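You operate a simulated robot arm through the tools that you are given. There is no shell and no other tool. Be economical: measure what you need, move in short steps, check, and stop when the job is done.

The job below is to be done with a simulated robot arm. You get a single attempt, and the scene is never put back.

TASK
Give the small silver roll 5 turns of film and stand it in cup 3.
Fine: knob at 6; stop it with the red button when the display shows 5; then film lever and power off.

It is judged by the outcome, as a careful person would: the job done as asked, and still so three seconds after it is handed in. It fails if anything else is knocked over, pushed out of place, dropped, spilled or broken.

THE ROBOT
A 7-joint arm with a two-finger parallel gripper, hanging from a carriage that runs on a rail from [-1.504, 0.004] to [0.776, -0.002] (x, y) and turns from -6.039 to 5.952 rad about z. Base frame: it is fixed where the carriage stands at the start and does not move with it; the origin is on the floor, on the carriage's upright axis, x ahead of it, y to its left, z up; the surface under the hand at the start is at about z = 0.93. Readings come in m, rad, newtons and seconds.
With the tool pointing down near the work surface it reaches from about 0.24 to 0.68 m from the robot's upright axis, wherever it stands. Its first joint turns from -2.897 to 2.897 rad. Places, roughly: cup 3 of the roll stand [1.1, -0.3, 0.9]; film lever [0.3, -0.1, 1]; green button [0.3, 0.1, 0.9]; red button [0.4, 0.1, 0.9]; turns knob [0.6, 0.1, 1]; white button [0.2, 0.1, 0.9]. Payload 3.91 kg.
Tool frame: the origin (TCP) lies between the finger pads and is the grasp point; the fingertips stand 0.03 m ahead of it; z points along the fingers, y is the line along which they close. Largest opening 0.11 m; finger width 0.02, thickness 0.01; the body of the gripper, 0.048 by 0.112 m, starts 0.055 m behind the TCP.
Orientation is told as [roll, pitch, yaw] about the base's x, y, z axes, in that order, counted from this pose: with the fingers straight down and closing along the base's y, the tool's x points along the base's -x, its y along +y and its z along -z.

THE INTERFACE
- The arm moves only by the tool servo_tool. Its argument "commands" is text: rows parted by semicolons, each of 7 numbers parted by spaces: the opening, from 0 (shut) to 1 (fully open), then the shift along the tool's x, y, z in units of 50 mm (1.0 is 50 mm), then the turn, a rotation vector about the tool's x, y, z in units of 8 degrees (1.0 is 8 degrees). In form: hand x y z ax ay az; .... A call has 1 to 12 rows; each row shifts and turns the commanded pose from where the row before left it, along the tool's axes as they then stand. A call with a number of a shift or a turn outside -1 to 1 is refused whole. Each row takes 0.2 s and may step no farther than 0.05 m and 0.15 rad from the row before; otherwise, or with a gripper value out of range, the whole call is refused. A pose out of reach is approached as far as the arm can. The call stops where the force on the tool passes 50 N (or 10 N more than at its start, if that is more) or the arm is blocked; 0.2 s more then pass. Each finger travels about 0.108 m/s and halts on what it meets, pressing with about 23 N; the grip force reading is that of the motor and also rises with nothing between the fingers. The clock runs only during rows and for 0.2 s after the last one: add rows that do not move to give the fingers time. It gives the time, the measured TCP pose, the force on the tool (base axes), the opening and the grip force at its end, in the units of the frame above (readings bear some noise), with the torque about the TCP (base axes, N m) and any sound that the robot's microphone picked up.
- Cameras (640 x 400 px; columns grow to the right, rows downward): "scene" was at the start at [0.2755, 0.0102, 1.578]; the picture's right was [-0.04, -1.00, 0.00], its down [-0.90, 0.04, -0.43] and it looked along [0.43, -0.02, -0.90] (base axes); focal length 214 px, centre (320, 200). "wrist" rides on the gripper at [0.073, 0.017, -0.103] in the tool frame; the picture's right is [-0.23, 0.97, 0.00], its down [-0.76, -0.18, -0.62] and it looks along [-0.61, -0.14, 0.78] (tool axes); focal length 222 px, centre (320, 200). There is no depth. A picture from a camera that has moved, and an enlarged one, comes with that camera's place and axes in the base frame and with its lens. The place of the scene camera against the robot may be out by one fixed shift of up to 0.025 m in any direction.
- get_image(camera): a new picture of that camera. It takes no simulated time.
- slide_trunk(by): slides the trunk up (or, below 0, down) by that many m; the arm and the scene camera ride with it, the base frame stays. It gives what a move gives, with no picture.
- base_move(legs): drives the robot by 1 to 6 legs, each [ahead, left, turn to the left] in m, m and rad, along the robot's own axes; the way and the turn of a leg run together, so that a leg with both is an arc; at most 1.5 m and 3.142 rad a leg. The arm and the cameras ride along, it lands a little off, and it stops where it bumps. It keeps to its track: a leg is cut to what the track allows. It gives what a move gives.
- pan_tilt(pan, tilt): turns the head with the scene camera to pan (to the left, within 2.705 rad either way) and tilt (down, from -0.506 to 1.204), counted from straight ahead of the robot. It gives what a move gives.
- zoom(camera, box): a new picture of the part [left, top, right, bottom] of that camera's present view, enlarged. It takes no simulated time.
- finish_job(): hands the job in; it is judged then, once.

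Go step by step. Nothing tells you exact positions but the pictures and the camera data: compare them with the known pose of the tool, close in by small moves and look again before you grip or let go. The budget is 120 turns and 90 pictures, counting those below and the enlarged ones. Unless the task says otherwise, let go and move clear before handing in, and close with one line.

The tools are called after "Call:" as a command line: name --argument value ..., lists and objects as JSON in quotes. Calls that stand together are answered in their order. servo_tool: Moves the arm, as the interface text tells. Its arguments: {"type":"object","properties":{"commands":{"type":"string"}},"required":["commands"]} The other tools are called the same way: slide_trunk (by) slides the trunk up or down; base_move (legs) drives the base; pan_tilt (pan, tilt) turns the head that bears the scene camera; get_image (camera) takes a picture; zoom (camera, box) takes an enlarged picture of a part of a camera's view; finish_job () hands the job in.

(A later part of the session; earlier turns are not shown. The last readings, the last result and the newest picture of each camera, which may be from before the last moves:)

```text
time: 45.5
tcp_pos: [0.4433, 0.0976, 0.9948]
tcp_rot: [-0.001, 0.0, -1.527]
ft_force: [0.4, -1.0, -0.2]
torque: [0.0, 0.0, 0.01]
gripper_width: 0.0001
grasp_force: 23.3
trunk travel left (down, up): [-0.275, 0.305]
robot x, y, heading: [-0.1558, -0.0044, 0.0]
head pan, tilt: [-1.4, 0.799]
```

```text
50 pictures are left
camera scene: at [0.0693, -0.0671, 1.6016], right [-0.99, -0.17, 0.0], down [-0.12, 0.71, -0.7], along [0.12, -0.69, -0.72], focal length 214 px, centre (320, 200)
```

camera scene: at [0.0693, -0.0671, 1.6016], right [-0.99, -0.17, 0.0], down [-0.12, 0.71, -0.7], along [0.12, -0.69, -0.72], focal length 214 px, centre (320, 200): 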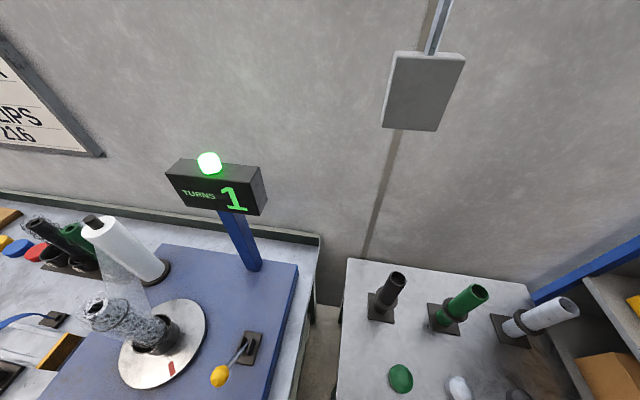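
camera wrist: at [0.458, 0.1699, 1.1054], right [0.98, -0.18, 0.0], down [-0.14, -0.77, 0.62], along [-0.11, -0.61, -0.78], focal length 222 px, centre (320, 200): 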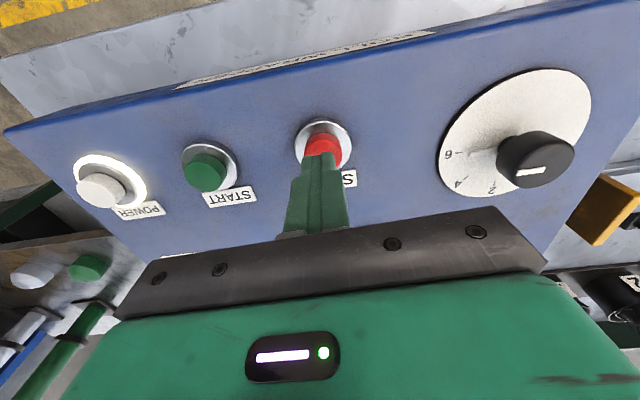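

Display 1 at 45.5 s; about 2 s per turn. Wait more and poll.

Call:
servo_tool --commands "0 0 0 0.1 0 0 0; 0 0 0 0 0 0 0; 0 0 0 0 0 0 0; 0 0 0 0 0 0 0; 0 0 0 0 0 0 0; 0 0 0 0 0 0 0; 0 0 0 0 0 0 0; 0 0 0 0 0 0 0; 0 0 0 0 0 0 0; 0 0 0 0 0 0 0; 0 0 0 0 0 0 0; 0 0 0 0 0 0 0"

Call:
get_image --camera "scene"

Call:
zoom --camera "wrist" --box '[220, 60, 420, 240]'

```text
time: 48.1
tcp_pos: [0.444, 0.0981, 0.9902]
tcp_rot: [-0.001, -0.001, -1.527]
ft_force: [-0.2, -0.3, -0.8]
torque: [0.03, -0.04, -0.01]
gripper_width: 0.0
grasp_force: 22.9
trunk travel left (down, up): [-0.275, 0.305]
robot x, y, heading: [-0.1571, -0.0012, 0.004]
head pan, tilt: [-1.4, 0.799]
```

```text
49 pictures are left
camera scene: at [0.0693, -0.0671, 1.6016], right [-0.99, -0.17, 0.0], down [-0.12, 0.71, -0.7], along [0.12, -0.69, -0.72], focal length 214 px, centre (320, 200)
```

scene: 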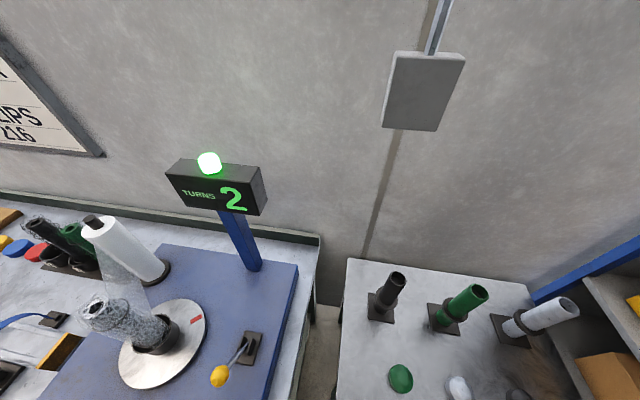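

```text
2.22 times, centred on (320, 150) of wrist
camera zoom: at [0.457, 0.1726, 1.0938], right [0.98, -0.18, 0.0], down [-0.14, -0.77, 0.62], along [-0.11, -0.61, -0.78], focal length 494 px, centre (320, 311)
```

zoom: 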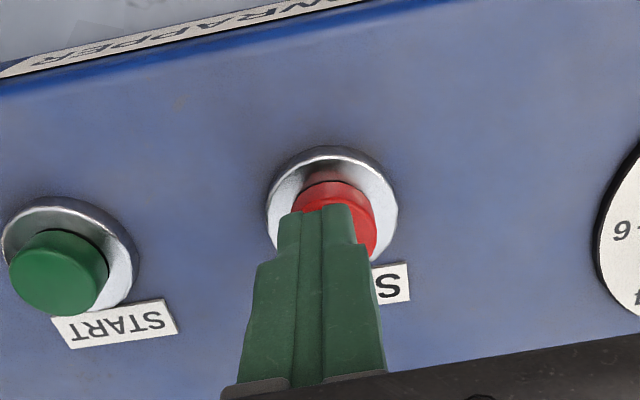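

2 at 48.1 s; about 0.48 turn/s, so 5 should come near 53.1 s. Keep waiting.

Call:
servo_tool --commands "0 0 0 0 0 0 0; 0 0 0 0 0 0 0; 0 0 0 0 0 0 0; 0 0 0 0 0 0 0; 0 0 0 0 0 0 0; 0 0 0 0 0 0 0; 0 0 0 0 0 0 0; 0 0 0 0 0 0 0; 0 0 0 0 0 0 0; 0 0 0 0 0 0 0; 0 0 0 0 0 0 0; 0 0 0 0 0 0 0"

Call:
get_image --camera "scene"

```text
time: 50.8
tcp_pos: [0.4442, 0.0981, 0.9902]
tcp_rot: [-0.001, 0.0, -1.527]
ft_force: [0.0, 0.6, 0.1]
torque: [-0.02, 0.05, 0.01]
gripper_width: 0.0002
grasp_force: 22.7
trunk travel left (down, up): [-0.275, 0.305]
robot x, y, heading: [-0.1565, -0.0008, -0.001]
head pan, tilt: [-1.4, 0.799]
```

```text
47 pictures are left
camera scene: at [0.0693, -0.0671, 1.6016], right [-0.99, -0.17, 0.0], down [-0.12, 0.71, -0.7], along [0.12, -0.69, -0.72], focal length 214 px, centre (320, 200)
```

scene: 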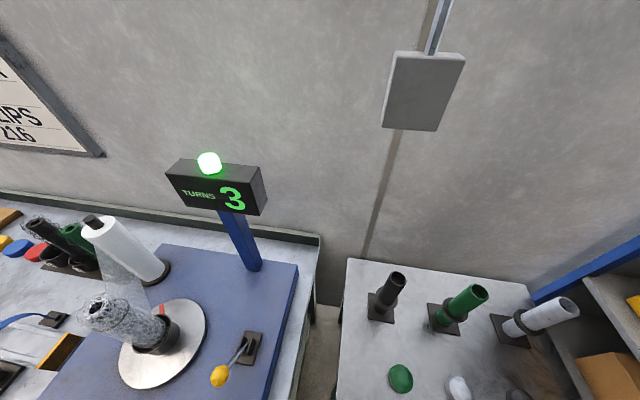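

3.8 turns now; 5 expected at ~53.3 s. Wait 12 rows.

Call:
servo_tool --commands "0 0 0 0 0 0 0; 0 0 0 0 0 0 0; 0 0 0 0 0 0 0; 0 0 0 0 0 0 0; 0 0 0 0 0 0 0; 0 0 0 0 0 0 0; 0 0 0 0 0 0 0; 0 0 0 0 0 0 0; 0 0 0 0 0 0 0; 0 0 0 0 0 0 0; 0 0 0 0 0 0 0; 0 0 0 0 0 0 0"

Call:
get_image --camera "scene"

```text
time: 53.4
tcp_pos: [0.4434, 0.0983, 0.9896]
tcp_rot: [0.001, 0.001, -1.529]
ft_force: [0.0, -0.7, 0.5]
torque: [0.01, 0.0, 0.03]
gripper_width: 0.0
grasp_force: 23.0
trunk travel left (down, up): [-0.275, 0.305]
robot x, y, heading: [-0.1594, 0.0019, -0.003]
head pan, tilt: [-1.4, 0.799]
```

```text
46 pictures are left
camera scene: at [0.0693, -0.0671, 1.6016], right [-0.99, -0.17, 0.0], down [-0.12, 0.71, -0.7], along [0.12, -0.69, -0.72], focal length 214 px, centre (320, 200)
```

scene: 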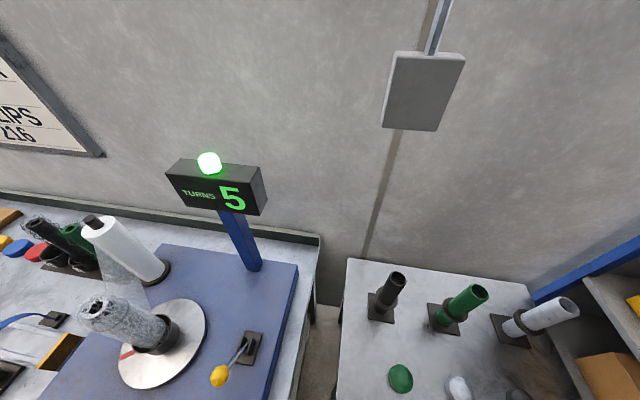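

Display shows 5: press red now.

Call:
servo_tool --commands "0 0 0 0.22 0 0 0; 0 0 0 0.15 0 0 0; 0 0 0 0.05 0 0 0"

Call:
get_image --camera "scene"

```text
time: 54.3
tcp_pos: [0.4453, 0.0982, 0.9745]
tcp_rot: [0.007, 0.0, -1.528]
ft_force: [-7.5, -1.9, 29.3]
torque: [-0.29, 0.2, -0.1]
gripper_width: 0.0002
grasp_force: 23.2
trunk travel left (down, up): [-0.275, 0.305]
robot x, y, heading: [-0.1577, -0.0047, -0.001]
head pan, tilt: [-1.4, 0.799]
heard: click
stopped in row 3: the force on the tool passed its limit at 52 N (the readings are from after the stop); the commanded pose is now the measured one
```

```text
45 pictures are left
camera scene: at [0.0693, -0.067, 1.6018], right [-0.99, -0.17, 0.0], down [-0.12, 0.71, -0.7], along [0.12, -0.69, -0.72], focal length 214 px, centre (320, 200)
```

scene: 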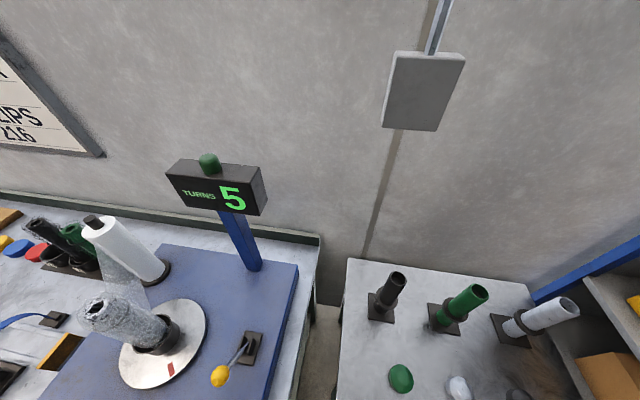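

Stopped at 5 with the lamp out. Next the film lever: ball near (0.258, -0.085, 1.065), leaning toward +y; I'll push it across to -y. First lift and go beside it.

Call:
servo_tool --commands "0 0 0 -0.92 0 0 0; 0 0 0 -0.92 0 0 0; 0 0 0 -0.92 0 0 0; 0 0 0 -0.92 0 0 0; 0 0 0 -0.92 0 0 0; 0 -0.482 -0.768 0 0 0 0; 0 -0.482 -0.768 0 0 0 0; 0 -0.482 -0.768 0 0 0 0; 0 -0.482 -0.768 0 0 0 0; 0 -0.482 -0.768 0 0 0 0; 0 0 0 0 0 0 0"

Call:
get_image --camera "wrist"

Call:
get_image --camera "scene"

```text
time: 56.7
tcp_pos: [0.2539, -0.0317, 1.2022]
tcp_rot: [0.005, 0.001, -1.528]
ft_force: [-0.6, -0.7, -0.1]
torque: [0.05, 0.0, 0.0]
gripper_width: 0.0001
grasp_force: 23.4
trunk travel left (down, up): [-0.275, 0.305]
robot x, y, heading: [-0.1581, -0.0029, 0.003]
head pan, tilt: [-1.4, 0.799]
```

```text
44 pictures are left
camera wrist: at [0.2678, 0.0427, 1.3057], right [0.98, -0.18, 0.0], down [-0.15, -0.77, 0.62], along [-0.11, -0.61, -0.78], focal length 222 px, centre (320, 200)
```

wrist: 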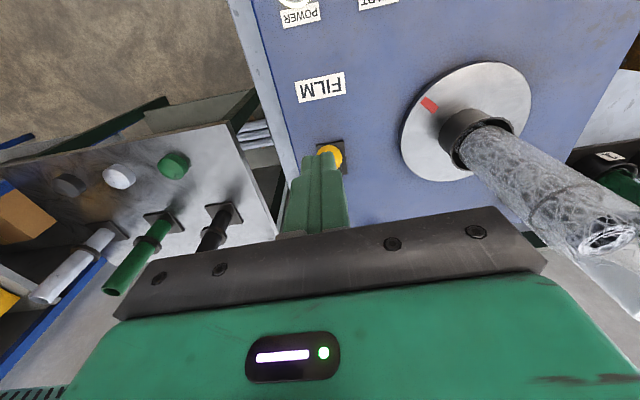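

```text
43 pictures are left
camera scene: at [0.0689, -0.0672, 1.6016], right [-0.99, -0.17, 0.0], down [-0.12, 0.71, -0.7], along [0.12, -0.69, -0.72], focal length 214 px, centre (320, 200)
```

scene: 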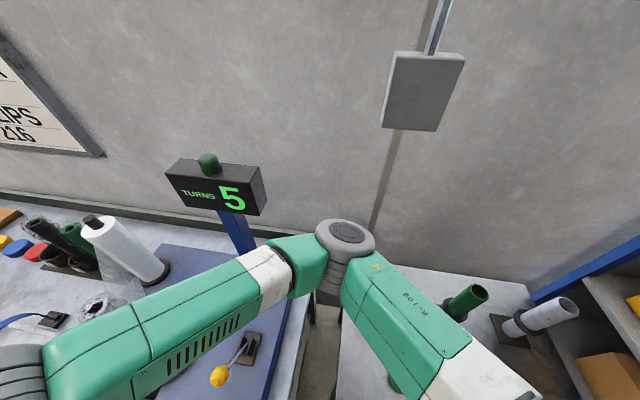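

Ball confirmed near (0.256, -0.080). Descend beside it on the +y side.

Call:
servo_tool --commands "0 0 0.04 0.85 0 0 0; 0 0 0 0.85 0 0 0; 0 0 0 0.85 0 0 0; 0 0 0 0 0 0 0"

Call:
get_image --camera "wrist"

```text
time: 57.7
tcp_pos: [0.2597, -0.0309, 1.0745]
tcp_rot: [0.003, 0.001, -1.528]
ft_force: [0.9, 0.6, -0.1]
torque: [0.03, -0.02, 0.0]
gripper_width: 0.0
grasp_force: 22.7
trunk travel left (down, up): [-0.275, 0.305]
robot x, y, heading: [-0.1557, 0.0042, 0.0]
head pan, tilt: [-1.4, 0.799]
```

```text
42 pictures are left
camera wrist: at [0.2722, 0.0433, 1.1782], right [0.98, -0.18, 0.0], down [-0.15, -0.77, 0.62], along [-0.11, -0.61, -0.78], focal length 222 px, centre (320, 200)
```

wrist: 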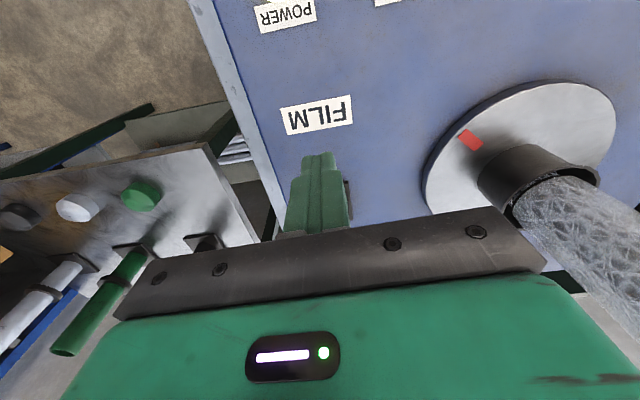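

Ball is right behind the fingers. Push toward -y in small steps.

Call:
servo_tool --commands "0 -0.4 -0.06 0 0 0 0; 0 -0.4 0 0 0 0 0; 0 -0.4 0 0 0 0 0; 0 -0.4 0 0 0 0 0; 0 -0.4 0 0 0 0 0; 0 -0.4 0 0 0 0 0; 0 -0.4 0 0 0 0 0; 0 -0.3 0 0 0 0 0; 0 0 0 0 0 0 0"

Call:
get_image --camera "scene"

Call:
get_image --camera "wrist"

```text
time: 59.7
tcp_pos: [0.2643, -0.1861, 1.0738]
tcp_rot: [0.003, 0.0, -1.528]
ft_force: [0.9, 0.0, 0.2]
torque: [-0.02, -0.01, -0.03]
gripper_width: 0.0
grasp_force: 23.3
trunk travel left (down, up): [-0.275, 0.305]
robot x, y, heading: [-0.1586, 0.0001, -0.011]
head pan, tilt: [-1.4, 0.799]
```

```text
41 pictures are left
camera scene: at [0.069, -0.0672, 1.6016], right [-0.99, -0.17, 0.0], down [-0.12, 0.71, -0.7], along [0.12, -0.69, -0.72], focal length 214 px, centre (320, 200)
```

scene: 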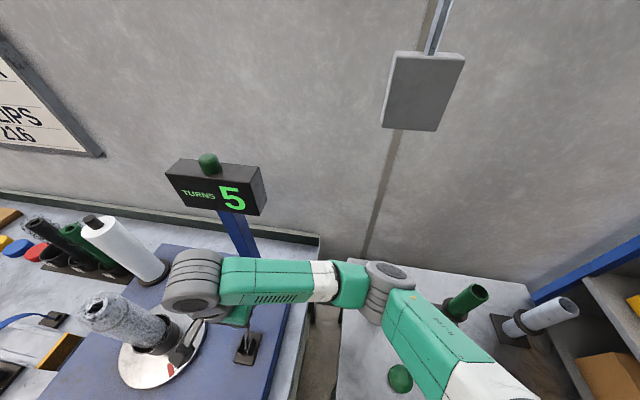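

```text
40 pictures are left
camera wrist: at [0.2756, -0.1112, 1.1772], right [0.98, -0.18, 0.0], down [-0.15, -0.77, 0.62], along [-0.11, -0.61, -0.78], focal length 222 px, centre (320, 200)
```

wrist: 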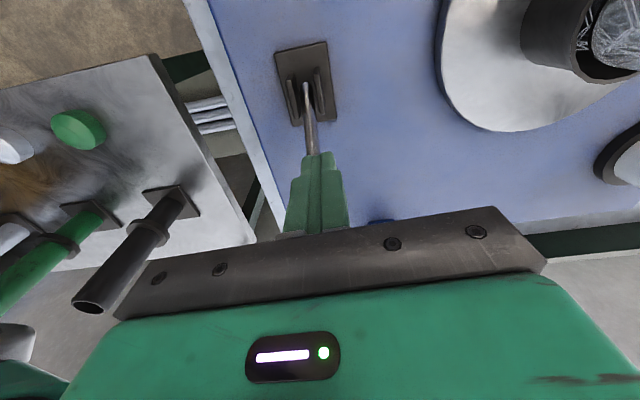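

The lever is thrown and the film web is gone. Lift and move over the white power button.

Call:
servo_tool --commands "0 0.1 0 -0.9 0 0 0; 0 0 0 -0.9 0 0 0; 0 0.95 -0.02 0 0 0 0; 0 0.95 -0.02 0 0 0 0; 0 0.95 -0.02 0 0 0 0; 0 0.95 -0.02 0 0 0 0; 0 0.95 -0.02 0 0 0 0; 0 0.75 -0.02 0.5 0 0 0; 0 0 0 0.9 0 0 0; 0 0 0 0.9 0 0 0; 0 0 0 0 0 0 0"

Call:
get_image --camera "wrist"

Call:
get_image --camera "scene"

```text
time: 62.1
tcp_pos: [0.2411, 0.0949, 1.0475]
tcp_rot: [0.004, 0.0, -1.528]
ft_force: [0.3, 0.0, 0.2]
torque: [0.0, 0.02, 0.0]
gripper_width: 0.0
grasp_force: 22.3
trunk travel left (down, up): [-0.275, 0.305]
robot x, y, heading: [-0.1609, -0.0011, -0.002]
head pan, tilt: [-1.4, 0.799]
```

```text
39 pictures are left
camera wrist: at [0.2548, 0.1683, 1.1502], right [0.98, -0.18, 0.0], down [-0.15, -0.77, 0.62], along [-0.11, -0.61, -0.78], focal length 222 px, centre (320, 200)
```

wrist: 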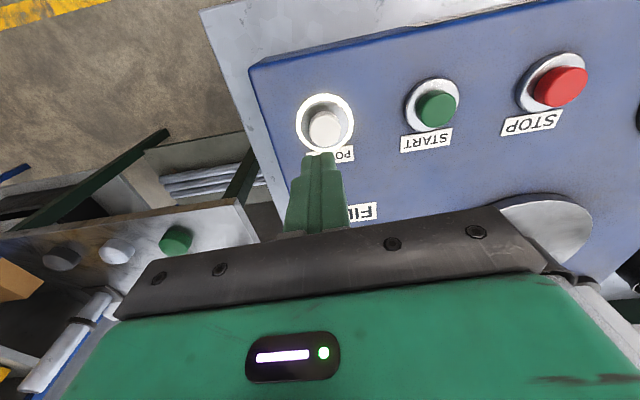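

```text
38 pictures are left
camera scene: at [0.0689, -0.0671, 1.6016], right [-0.99, -0.17, 0.0], down [-0.12, 0.71, -0.7], along [0.12, -0.69, -0.72], focal length 214 px, centre (320, 200)
```

scene: 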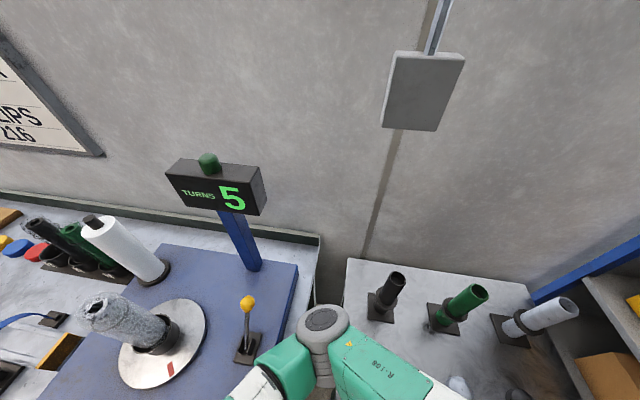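

Lever is up/over and web cut. Align and press the white power button once.

Call:
servo_tool --commands "0 0 0.12 0.5 0 0 0; 0 0 0 0.5 0 0 0; 0 0 0 0.2 0 0 0; 0 0 0 0.12 0 0 0; 0 0 0 0.12 0 0 0"

Call:
get_image --camera "scene"

```text
time: 63.3
tcp_pos: [0.2524, 0.0932, 0.9767]
tcp_rot: [0.004, -0.002, -1.526]
ft_force: [-0.4, -0.9, 5.6]
torque: [-0.08, 0.04, 0.04]
gripper_width: 0.0003
grasp_force: 23.1
trunk travel left (down, up): [-0.275, 0.305]
robot x, y, heading: [-0.158, 0.0018, -0.005]
head pan, tilt: [-1.4, 0.799]
heard: click
```

```text
37 pictures are left
camera scene: at [0.069, -0.0672, 1.6018], right [-0.99, -0.17, 0.0], down [-0.12, 0.71, -0.7], along [0.12, -0.69, -0.72], focal length 214 px, centre (320, 200)
```

scene: 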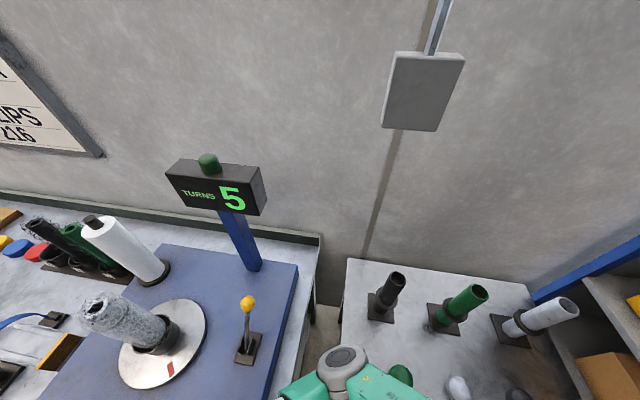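

Click heard. Lift and see whether the display and the ring go dark.

Call:
servo_tool --commands "0 0 0 -0.6 0 0 0; 0 0 0 -0.8 0 0 0; 0 0 0 -0.8 0 0 0; 0 0 0 0 0 0 0; 0 0 0 0 0 0 0"

Call:
get_image --camera "scene"

Call:
get_image --camera "wrist"

```text
time: 64.5
tcp_pos: [0.2487, 0.0943, 1.0879]
tcp_rot: [0.002, 0.0, -1.526]
ft_force: [0.8, 0.9, 0.0]
torque: [-0.03, -0.01, -0.02]
gripper_width: 0.0002
grasp_force: 23.2
trunk travel left (down, up): [-0.275, 0.305]
robot x, y, heading: [-0.1586, -0.0004, -0.002]
head pan, tilt: [-1.4, 0.799]
```

```text
36 pictures are left
camera scene: at [0.069, -0.0671, 1.6016], right [-0.99, -0.17, 0.0], down [-0.12, 0.71, -0.7], along [0.12, -0.69, -0.72], focal length 214 px, centre (320, 200)
```

scene: 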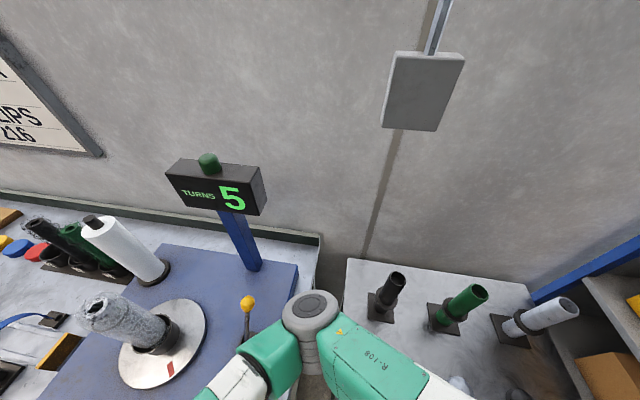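

```text
35 pictures are left
camera wrist: at [0.2609, 0.1692, 1.1907], right [0.98, -0.18, 0.0], down [-0.15, -0.77, 0.62], along [-0.11, -0.61, -0.78], focal length 222 px, centre (320, 200)
```

wrist: 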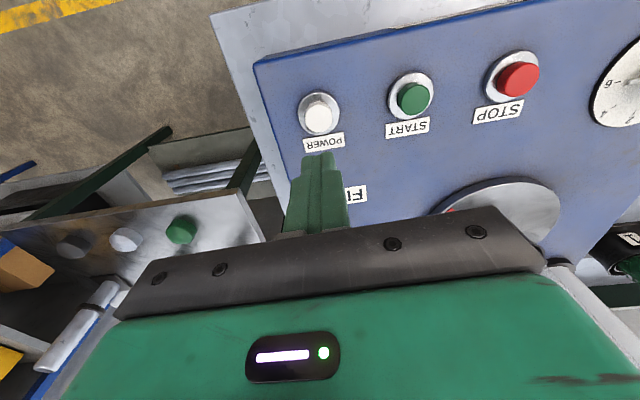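

The power ring is dark now: power off. Next the roll: raise the hand, open, drive ahead 0.16 m and measure the roll.

Call:
servo_tool --commands "0 0 0 -0.9 0 0 0; 0.5 0 0 -0.9 0 0 0; 1 0 0 -0.9 0 0 0; 1 0 0 -0.9 0 0 0; 1 0 0 -0.9 0 0 0; 1 0 0 -0.9 0 0 0; 1 0 0 0 0 0 0"

Call:
base_move --legs '[[0.16, 0, 0]]'

Call:
get_image --camera "wrist"

Call:
get_image --camera "scene"

```text
time: 66.1
tcp_pos: [0.2513, 0.0953, 1.3563]
tcp_rot: [0.004, 0.001, -1.528]
ft_force: [0.2, 0.2, 0.6]
torque: [0.02, -0.01, -0.02]
gripper_width: 0.1101
grasp_force: 0.1
trunk travel left (down, up): [-0.275, 0.305]
robot x, y, heading: [-0.1574, -0.0011, -0.007]
head pan, tilt: [-1.4, 0.799]
```

```text
time: 67.5
tcp_pos: [0.4096, 0.0962, 1.3563]
tcp_rot: [0.004, 0.0, -1.525]
ft_force: [-0.4, -0.3, 0.0]
torque: [0.02, 0.01, -0.01]
gripper_width: 0.1099
grasp_force: 0.1
trunk travel left (down, up): [-0.275, 0.305]
robot x, y, heading: [-0.003, 0.0001, -0.0]
head pan, tilt: [-1.4, 0.799]
```

```text
34 pictures are left
camera wrist: at [0.423, 0.1704, 1.4601], right [0.98, -0.18, 0.0], down [-0.15, -0.77, 0.62], along [-0.11, -0.61, -0.78], focal length 222 px, centre (320, 200)
```

wrist: 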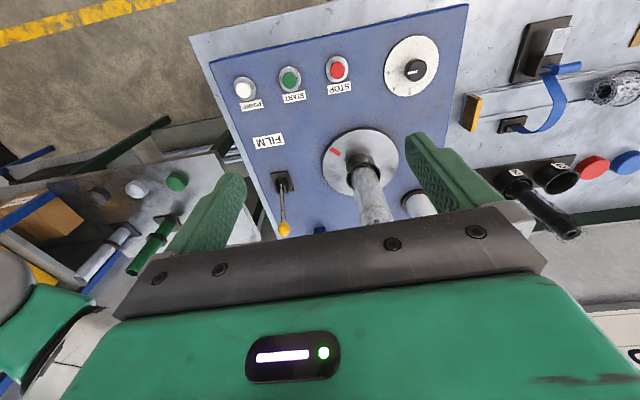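

```text
33 pictures are left
camera scene: at [0.228, -0.0673, 1.6016], right [-0.99, -0.17, 0.0], down [-0.12, 0.71, -0.7], along [0.12, -0.69, -0.72], focal length 214 px, centre (320, 200)
```

scene: 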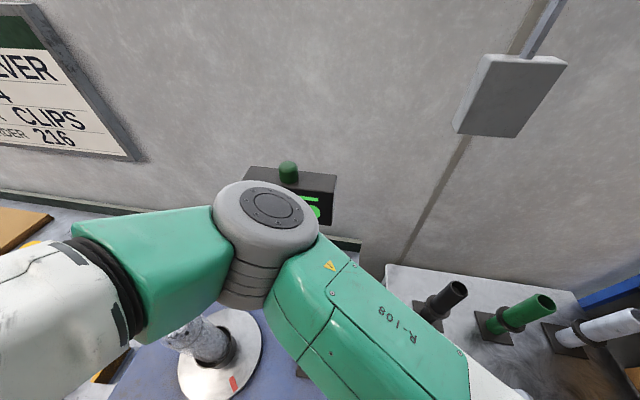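

I'll move closer above the roll to find its axis and top.

Call:
servo_tool --commands "1 -0.79 0.4 0 0 0 0; 1 -0.79 0.4 0 0 0 0; 1 -0.79 0.4 0 0 0 0; 1 0 0 0 0 0 0"

Call:
get_image --camera "wrist"

```text
time: 68.5
tcp_pos: [0.4773, -0.0174, 1.3553]
tcp_rot: [0.003, -0.001, -1.527]
ft_force: [0.5, -0.7, 0.1]
torque: [-0.01, -0.01, -0.01]
gripper_width: 0.1101
grasp_force: 0.1
trunk travel left (down, up): [-0.275, 0.305]
robot x, y, heading: [0.0, -0.0002, -0.001]
head pan, tilt: [-1.4, 0.799]
```

```text
32 pictures are left
camera wrist: at [0.4886, 0.056, 1.4604], right [0.98, -0.18, 0.0], down [-0.14, -0.77, 0.62], along [-0.11, -0.61, -0.78], focal length 222 px, centre (320, 200)
```

wrist: 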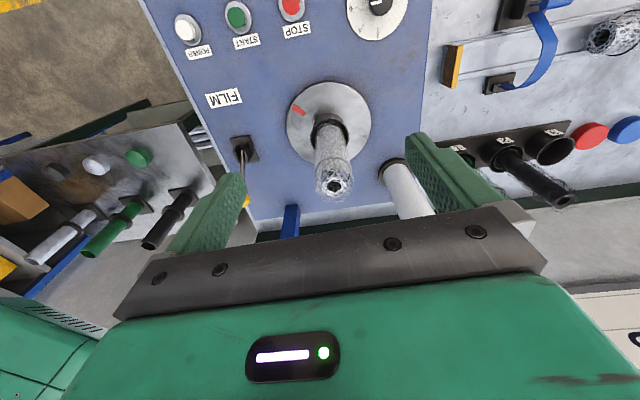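

Roll axis ≈ (0.478, -0.118), top z ≈ 1.205. Move over it, tips just above the top, and check.

Call:
servo_tool --commands "1 -0.67 0.02 0 0 0 0; 1 -0.67 0.02 0 0 0 0; 1 -0.67 0.02 0 0 0 0; 1 0 0 0.9 0 0 0; 1 0 0 0.9 0 0 0; 1 0 0 0 0 0 0"

Call:
get_image --camera "wrist"

```text
time: 69.9
tcp_pos: [0.4841, -0.1177, 1.2704]
tcp_rot: [0.003, -0.001, -1.525]
ft_force: [-0.1, 0.1, -0.2]
torque: [0.02, 0.0, 0.04]
gripper_width: 0.1098
grasp_force: 0.0
trunk travel left (down, up): [-0.275, 0.305]
robot x, y, heading: [-0.0015, -0.0002, 0.003]
head pan, tilt: [-1.4, 0.799]
```

```text
31 pictures are left
camera wrist: at [0.4968, -0.0439, 1.375], right [0.98, -0.18, 0.0], down [-0.15, -0.77, 0.62], along [-0.11, -0.61, -0.78], focal length 222 px, centre (320, 200)
```

wrist: 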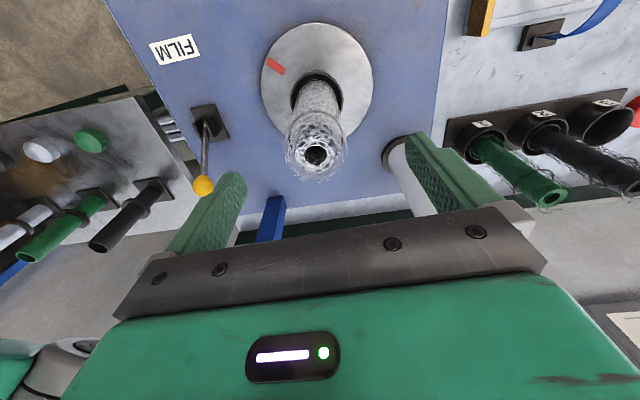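

Axis ≈ (0.478, -0.123). Nudge and descend around the roll.

Call:
servo_tool --commands "1 -0.1 -0.12 0 0 0 0; 1 0 0 0.6 0 0 0; 1 0 0 0.6 0 0 0; 1 0 0 0.5 0 0 0; 1 0 0 0.25 0 0 0; 1 0 0 0 0 0 0"

Call:
get_image --camera "wrist"

```text
time: 71.3
tcp_pos: [0.4779, -0.1256, 1.1687]
tcp_rot: [0.004, 0.001, -1.526]
ft_force: [0.1, 0.4, -0.4]
torque: [-0.02, 0.03, 0.0]
gripper_width: 0.1099
grasp_force: 0.0
trunk travel left (down, up): [-0.275, 0.305]
robot x, y, heading: [0.0001, 0.0029, 0.005]
head pan, tilt: [-1.4, 0.799]
```

```text
30 pictures are left
camera wrist: at [0.4911, -0.0518, 1.2735], right [0.98, -0.18, 0.0], down [-0.15, -0.77, 0.62], along [-0.11, -0.61, -0.78], focal length 222 px, centre (320, 200)
```

wrist: 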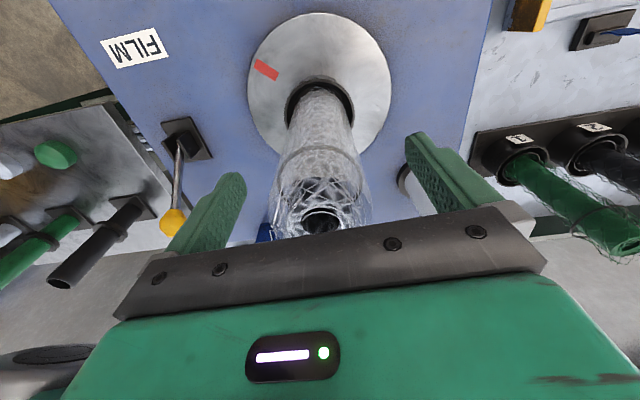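

The roll is centred between the fingers. Lower 8 mm and close.

Call:
servo_tool --commands "1 0 0 0.16 0 0 0; 0.7 0 0 0 0 0 0; 0.5 0 0 0 0 0 0; 0.3 0 0 0 0 0 0; 0.2 0 0 0 0 0 0; 0.2 0 0 0 0 0 0"

Call:
get_image --camera "wrist"

```text
time: 72.7
tcp_pos: [0.4795, -0.1244, 1.162]
tcp_rot: [0.003, -0.001, -1.525]
ft_force: [0.1, 0.9, -0.3]
torque: [0.2, -0.02, 0.05]
gripper_width: 0.0474
grasp_force: 22.8
trunk travel left (down, up): [-0.275, 0.305]
robot x, y, heading: [-0.0016, -0.0009, -0.005]
head pan, tilt: [-1.4, 0.799]
```

```text
29 pictures are left
camera wrist: at [0.4911, -0.0509, 1.2661], right [0.98, -0.18, 0.0], down [-0.15, -0.77, 0.62], along [-0.11, -0.61, -0.78], focal length 222 px, centre (320, 200)
```

wrist: 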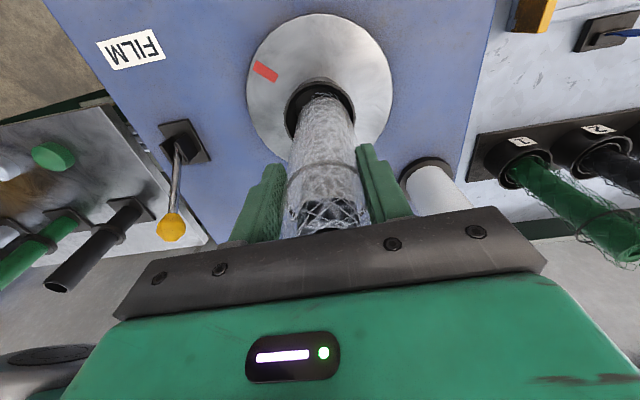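

Gripped at 47 mm. Lift straight up slowly and check that it follows.

Call:
servo_tool --commands "0.2 0 0 -0.3 0 0 0; 0.2 0 0 -0.3 0 0 0; 0.2 0 0 -0.5 0 0 0; 0.2 0 0 -0.6 0 0 0; 0.2 0 0 -0.6 0 0 0; 0.2 0 0 -0.6 0 0 0; 0.2 0 0 -0.6 0 0 0; 0.2 0 0 0 0 0 0"

Call:
get_image --camera "wrist"

Call:
get_image --camera "scene"

```text
time: 74.5
tcp_pos: [0.4775, -0.1249, 1.3384]
tcp_rot: [0.004, 0.0, -1.525]
ft_force: [0.7, 0.5, -0.2]
torque: [-0.01, 0.01, 0.01]
gripper_width: 0.022
grasp_force: 0.0
trunk travel left (down, up): [-0.275, 0.305]
robot x, y, heading: [0.0024, 0.0021, -0.0]
head pan, tilt: [-1.4, 0.799]
```

```text
28 pictures are left
camera wrist: at [0.491, -0.051, 1.4415], right [0.98, -0.18, 0.0], down [-0.14, -0.77, 0.62], along [-0.11, -0.61, -0.78], focal length 222 px, centre (320, 200)
```

wrist: 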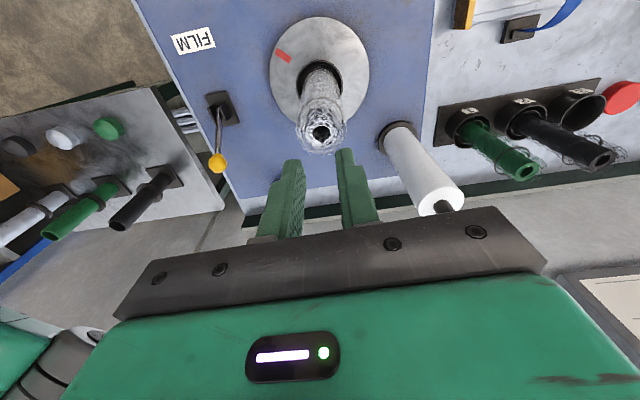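

```text
27 pictures are left
camera scene: at [0.2281, -0.0673, 1.6016], right [-0.99, -0.17, 0.0], down [-0.12, 0.71, -0.7], along [0.12, -0.69, -0.72], focal length 214 px, centre (320, 200)
```

scene: 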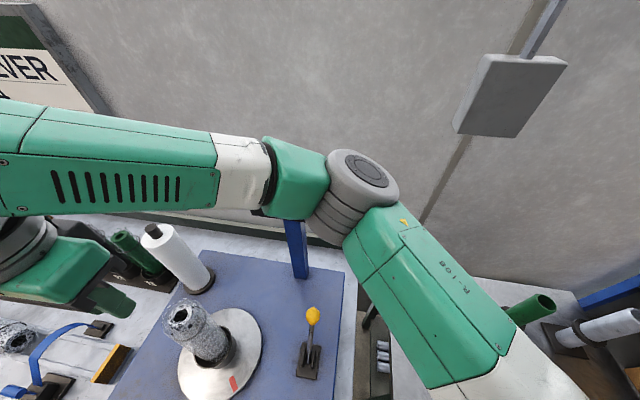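

The grip slipped and the roll stayed in the holder. I'll zoom in to see its state.

Call:
zoom --camera "wrist" --box '[250, 10, 400, 170]'

Call:
zoom --camera "scene" --box '[130, 210, 330, 400]'

```text
2.50 times, centred on (325, 90) of wrist
camera zoom: at [0.491, -0.051, 1.4415], right [0.98, -0.18, 0.0], down [-0.14, -0.77, 0.62], along [-0.11, -0.61, -0.78], focal length 555 px, centre (308, 475)
```

zoom: 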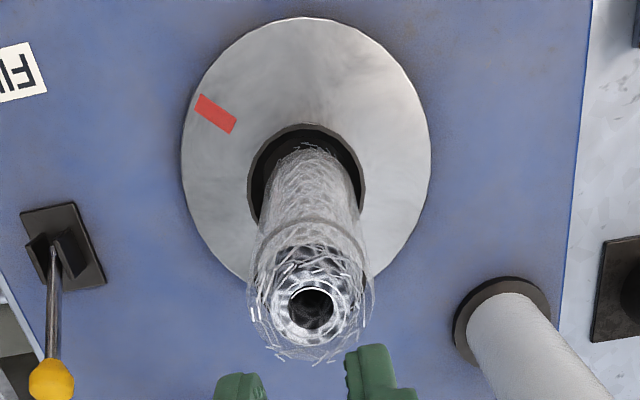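

```text
2.11 times, centred on (230, 305) of scene
camera zoom: at [0.2281, -0.0673, 1.6016], right [-0.99, -0.17, 0.0], down [-0.12, 0.71, -0.7], along [0.12, -0.69, -0.72], focal length 452 px, centre (510, -21)
```

zoom: 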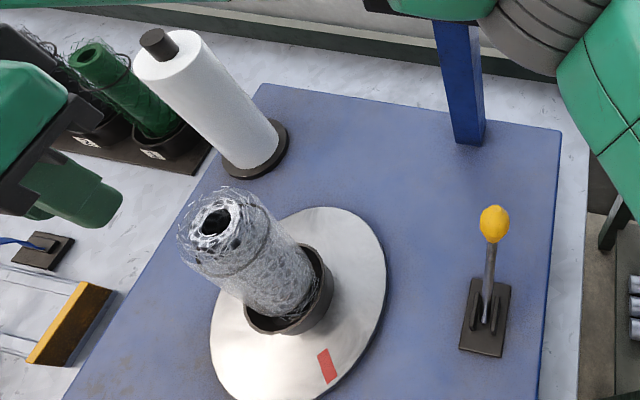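

The roll stands loosely in the holder, leaning slightly toward -y, so my grip was off its axis. I'll re-grip closing along y (yaw 0), which centres it in the lean direction. Rotate the hand and look.

Call:
servo_tool --commands "0.6 0 0 0 0 0 -0.91; 1 0 0 0 0 0 -0.91; 1 0 0 0 0 0 -0.91; 1 0 0 0 0 0 -0.91; 1 0 0 0 0 0 -0.91; 1 0 0 0 0 0 -0.91; 1 0 0 0 0 0 -0.91; 1 0 0 0 0 0 -0.91; 1 0 0 0 0 0 -0.91; 1 0 0 0 0 0 -0.91; 1 0 0 0 0 0 -0.91; 1 0 0 0 0 0 -0.91"

Call:
get_image --camera "wrist"

```text
time: 77.1
tcp_pos: [0.4777, -0.1254, 1.3352]
tcp_rot: [0.001, -0.003, 0.002]
ft_force: [-0.6, 0.5, -0.4]
torque: [-0.03, -0.01, 0.03]
gripper_width: 0.1101
grasp_force: 0.1
trunk travel left (down, up): [-0.275, 0.305]
robot x, y, heading: [0.0002, -0.0025, -0.006]
head pan, tilt: [-1.4, 0.799]
```

```text
24 pictures are left
camera wrist: at [0.404, -0.1072, 1.4391], right [0.23, 0.97, 0.0], down [0.76, -0.18, 0.63], along [0.61, -0.14, -0.78], focal length 222 px, centre (320, 200)
```

wrist: 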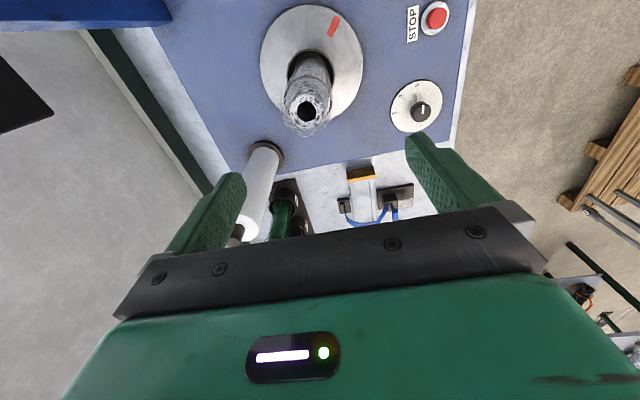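

Roll top ≈ (0.476, -0.138). Align, descend with fingers at ±y, and check before closing.

Call:
servo_tool --commands "1 0 -0.24 0 0 0.02 0; 1 0 0 0.8 0 0 0; 1 0 0 0.8 0 0 0; 1 0 0 0.8 0 0 0; 1 0 0 0.7 0 0 0; 1 0 0 0.4 0 0 0; 1 0 0 0 0 0 0"

Call:
get_image --camera "wrist"

```text
time: 78.7
tcp_pos: [0.4781, -0.1374, 1.1583]
tcp_rot: [-0.001, -0.002, 0.001]
ft_force: [0.6, 0.3, 0.9]
torque: [-0.01, 0.0, -0.02]
gripper_width: 0.1099
grasp_force: 0.0
trunk travel left (down, up): [-0.275, 0.305]
robot x, y, heading: [-0.003, -0.0064, -0.003]
head pan, tilt: [-1.4, 0.799]
```

```text
23 pictures are left
camera wrist: at [0.4046, -0.1199, 1.2631], right [0.23, 0.97, 0.0], down [0.76, -0.18, 0.62], along [0.61, -0.14, -0.78], focal length 222 px, centre (320, 200)
```

wrist: 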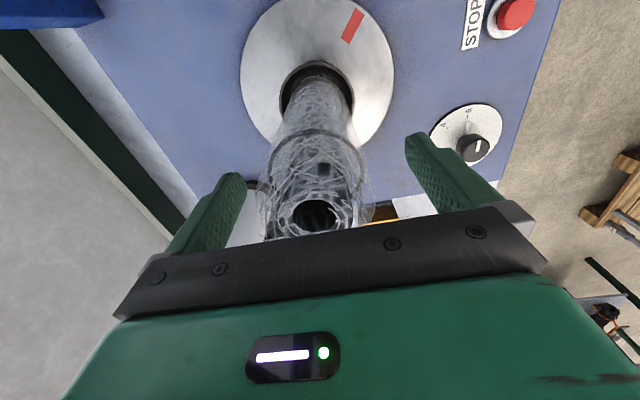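

Alignment looks good laterally. Lower 12 mm more and close fully on the roll.

Call:
servo_tool --commands "1 0 0 0.24 0 0 0; 0.7 0 0 0 0 0 0; 0.4 0 0 0 0 0 0; 0 0 0 0 0 0 0; 0 0 0 0 0 0 0; 0 0 0 0 0 0 0"

Call:
zoom --camera "wrist" --box '[220, 40, 420, 240]'

```text
time: 80.1
tcp_pos: [0.4787, -0.1373, 1.1479]
tcp_rot: [0.0, 0.0, 0.0]
ft_force: [0.4, -0.4, -0.5]
torque: [0.08, -0.12, 0.0]
gripper_width: 0.055
grasp_force: 22.8
trunk travel left (down, up): [-0.275, 0.305]
robot x, y, heading: [-0.0026, -0.0001, -0.001]
head pan, tilt: [-1.4, 0.799]
```

```text
2.00 times, centred on (320, 140) of wrist
camera zoom: at [0.4055, -0.119, 1.2526], right [0.23, 0.97, 0.0], down [0.76, -0.18, 0.62], along [0.61, -0.14, -0.78], focal length 444 px, centre (320, 320)
```

zoom: 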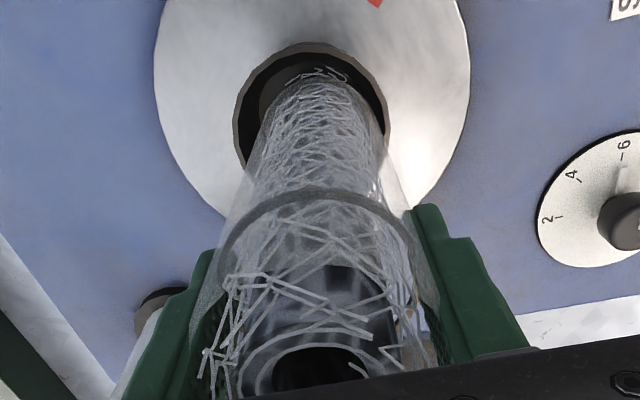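

Width is now 55 mm (fuller diameter). Lift slowly a little and check.

Call:
servo_tool --commands "0 0 0 -0.15 0 0 0; 0 0 0 -0.2 0 0 0; 0 0 0 -0.2 0 0 0; 0 0 0 -0.2 0 0 0; 0 0 0 0 0 0 0"

Call:
zoom --camera "wrist" --box '[220, 40, 420, 240]'

```text
time: 81.3
tcp_pos: [0.4772, -0.1363, 1.1857]
tcp_rot: [0.0, 0.001, 0.001]
ft_force: [0.1, 0.4, -1.5]
torque: [0.03, 0.0, 0.0]
gripper_width: 0.0554
grasp_force: 22.6
trunk travel left (down, up): [-0.275, 0.305]
robot x, y, heading: [-0.001, 0.0026, 0.001]
head pan, tilt: [-1.4, 0.799]
```

```text
2.00 times, centred on (320, 140) of wrist
camera zoom: at [0.4045, -0.1192, 1.2898], right [0.23, 0.97, 0.0], down [0.76, -0.18, 0.62], along [0.61, -0.14, -0.78], focal length 444 px, centre (320, 320)
```

zoom: 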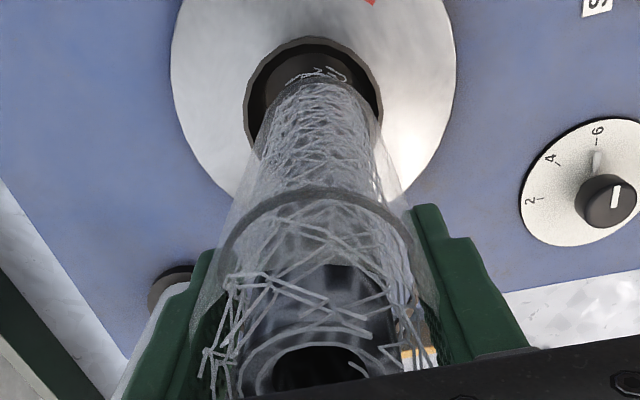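

The roll follows the hand. Lift to 1.357 and bring it to the same lateral line as the start pose, then drive ahead.

Call:
servo_tool --commands "0 0 0 -0.6 0 0 0; 0 0 0 -0.7 0 0 0; 0 0 0 -0.7 0 0 0; 0 0 0 -0.7 0 0 0; 0 0 0 -0.72 0 0 0; 0 0.08 0.77 0 0 0 0; 0 0.08 0.77 0 0 0 0; 0 0.08 0.77 0 0 0 0; 0 0.08 0.77 0 0 0 0; 0 0.08 0.77 0 0 0 0; 0 0 0.77 0 0 0 0; 0 0 0 0 0 0 0"

Call:
get_image --camera "wrist"

```text
time: 83.9
tcp_pos: [0.4592, 0.0965, 1.3545]
tcp_rot: [0.0, -0.001, 0.0]
ft_force: [-0.3, 0.4, -2.2]
torque: [0.05, 0.0, 0.01]
gripper_width: 0.0552
grasp_force: 23.5
trunk travel left (down, up): [-0.275, 0.305]
robot x, y, heading: [-0.0008, 0.0019, -0.003]
head pan, tilt: [-1.4, 0.799]
```

```text
20 pictures are left
camera wrist: at [0.3858, 0.1134, 1.4602], right [0.23, 0.97, 0.0], down [0.76, -0.18, 0.62], along [0.61, -0.14, -0.78], focal length 222 px, centre (320, 200)
```

wrist: 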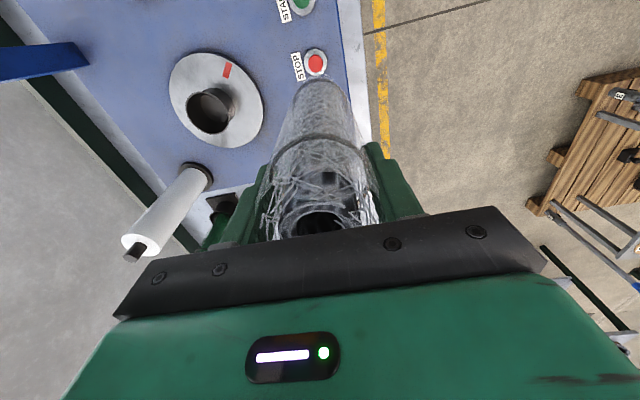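

Roll is held well. Drive ahead 0.6 m.

Call:
base_move --legs '[[0.6, 0, 0]]'

Call:
get_image --camera "wrist"

Call:
get_image --camera "scene"

```text
time: 87.3
tcp_pos: [1.0453, 0.1012, 1.3571]
tcp_rot: [0.0, 0.001, 0.019]
ft_force: [0.2, -0.9, -2.4]
torque: [0.03, 0.02, 0.01]
gripper_width: 0.0548
grasp_force: 22.9
trunk travel left (down, up): [-0.275, 0.305]
robot x, y, heading: [0.5894, -0.0017, 0.019]
head pan, tilt: [-1.4, 0.799]
```

```text
19 pictures are left
camera wrist: at [0.9721, 0.1189, 1.4602], right [0.21, 0.98, 0.0], down [0.76, -0.16, 0.62], along [0.61, -0.13, -0.78], focal length 222 px, centre (320, 200)
```

wrist: 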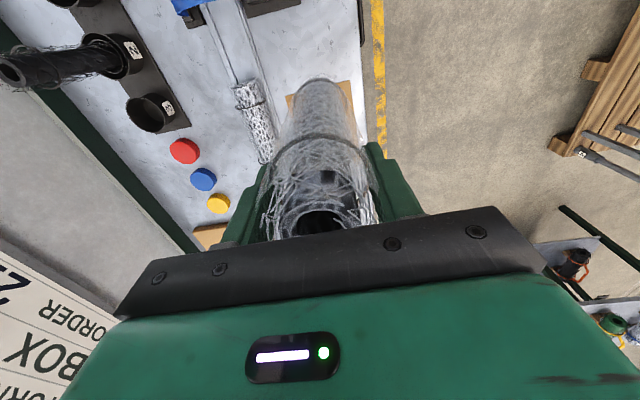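

```text
18 pictures are left
camera scene: at [0.818, -0.0646, 1.6016], right [-0.98, -0.19, 0.0], down [-0.13, 0.7, -0.7], along [0.13, -0.68, -0.72], focal length 214 px, centre (320, 200)
```

scene: 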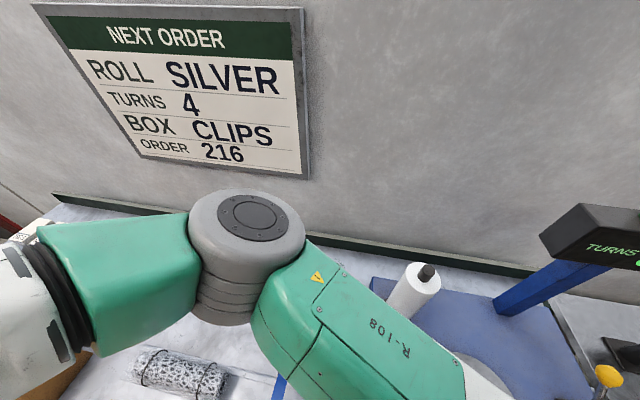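

Cup 3 (empty) is near (1.05, -0.32). Move the held roll toward -y at height and look again for a better fix.

Call:
servo_tool --commands "0 0 -0.8 0 0 0 0; 0 0 -0.8 0 0 0 0; 0 0 -0.8 0 0 0 0; 0 0 -0.8 0 0 0 0; 0 0 -0.8 0 0 0 -0.14; 0 0 0 0 0 0 0"

Call:
get_image --camera "wrist"

Call:
zoom --camera "wrist" --box '[100, 20, 340, 200]'

```text
time: 88.7
tcp_pos: [1.0499, -0.0999, 1.3587]
tcp_rot: [0.001, -0.001, 0.038]
ft_force: [-0.5, -0.7, -3.3]
torque: [0.03, -0.01, 0.01]
gripper_width: 0.0549
grasp_force: 23.2
trunk travel left (down, up): [-0.275, 0.305]
robot x, y, heading: [0.5906, 0.0001, 0.017]
head pan, tilt: [-1.4, 0.799]
```

```text
17 pictures are left
camera wrist: at [0.9757, -0.0842, 1.4629], right [0.19, 0.98, 0.0], down [0.77, -0.15, 0.62], along [0.61, -0.12, -0.78], focal length 222 px, centre (320, 200)
```

wrist: 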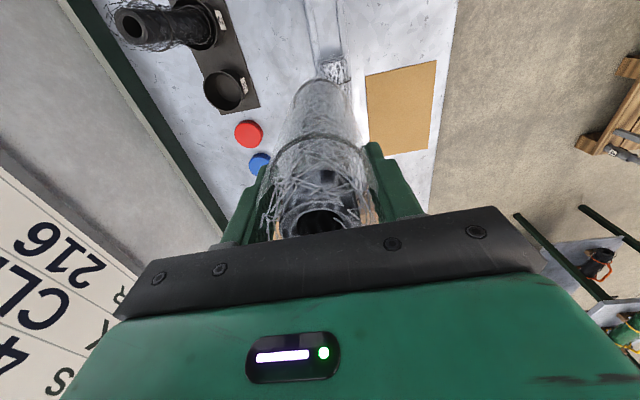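

```text
2.22 times, centred on (220, 110) of wrist
camera zoom: at [0.9757, -0.0842, 1.4629], right [0.19, 0.98, 0.0], down [0.77, -0.15, 0.62], along [0.61, -0.12, -0.78], focal length 494 px, centre (542, 400)
```

zoom: 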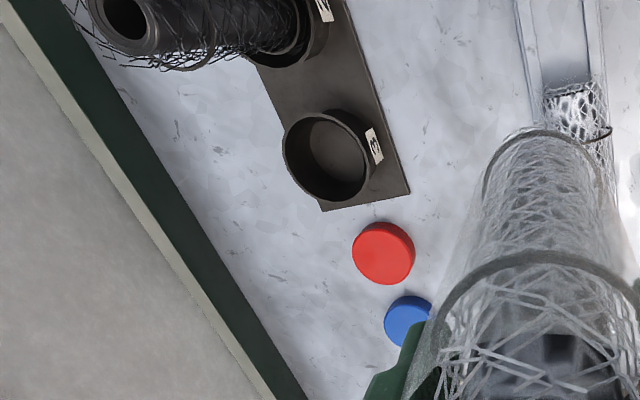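

Cup 3 rim ≈ (1.05, -0.318, 0.926); the black roll next to it tops at z≈1.11. To keep the elbow off the wall I back the carriage 0.09 m, then check the elbow.

Call:
base_move --legs '[[-0.09, 0, -0.018]]'

Call:
servo_tool --commands "0 -0.4 -0.8 0 0 0 0.14; 0 -0.4 -0.8 0 0 0 0; 0 -0.4 -0.8 0 0 0 0; 0 0 0 0 0 0 0"

Call:
get_image --camera "scene"

```text
time: 89.8
tcp_pos: [0.9587, -0.1065, 1.3587]
tcp_rot: [-0.001, -0.003, 0.019]
ft_force: [0.7, -0.3, -3.0]
torque: [-0.05, 0.01, 0.01]
gripper_width: 0.0547
grasp_force: 23.1
trunk travel left (down, up): [-0.275, 0.305]
robot x, y, heading: [0.4991, -0.0011, -0.001]
head pan, tilt: [-1.4, 0.799]
```

```text
time: 90.8
tcp_pos: [1.0183, -0.2251, 1.3579]
tcp_rot: [0.0, 0.0, -0.001]
ft_force: [-0.4, 0.2, -2.0]
torque: [-0.04, 0.02, -0.02]
gripper_width: 0.0545
grasp_force: 22.7
trunk travel left (down, up): [-0.275, 0.305]
robot x, y, heading: [0.4988, -0.0001, -0.003]
head pan, tilt: [-1.4, 0.799]
```

```text
15 pictures are left
camera scene: at [0.7268, -0.0684, 1.6016], right [-0.99, -0.17, 0.0], down [-0.12, 0.71, -0.7], along [0.12, -0.69, -0.72], focal length 214 px, centre (320, 200)
```

scene: 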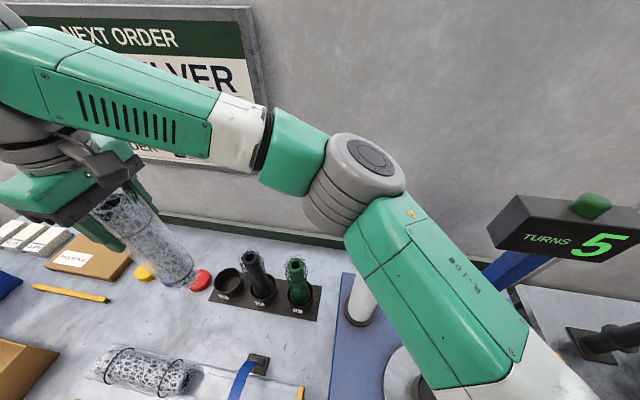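

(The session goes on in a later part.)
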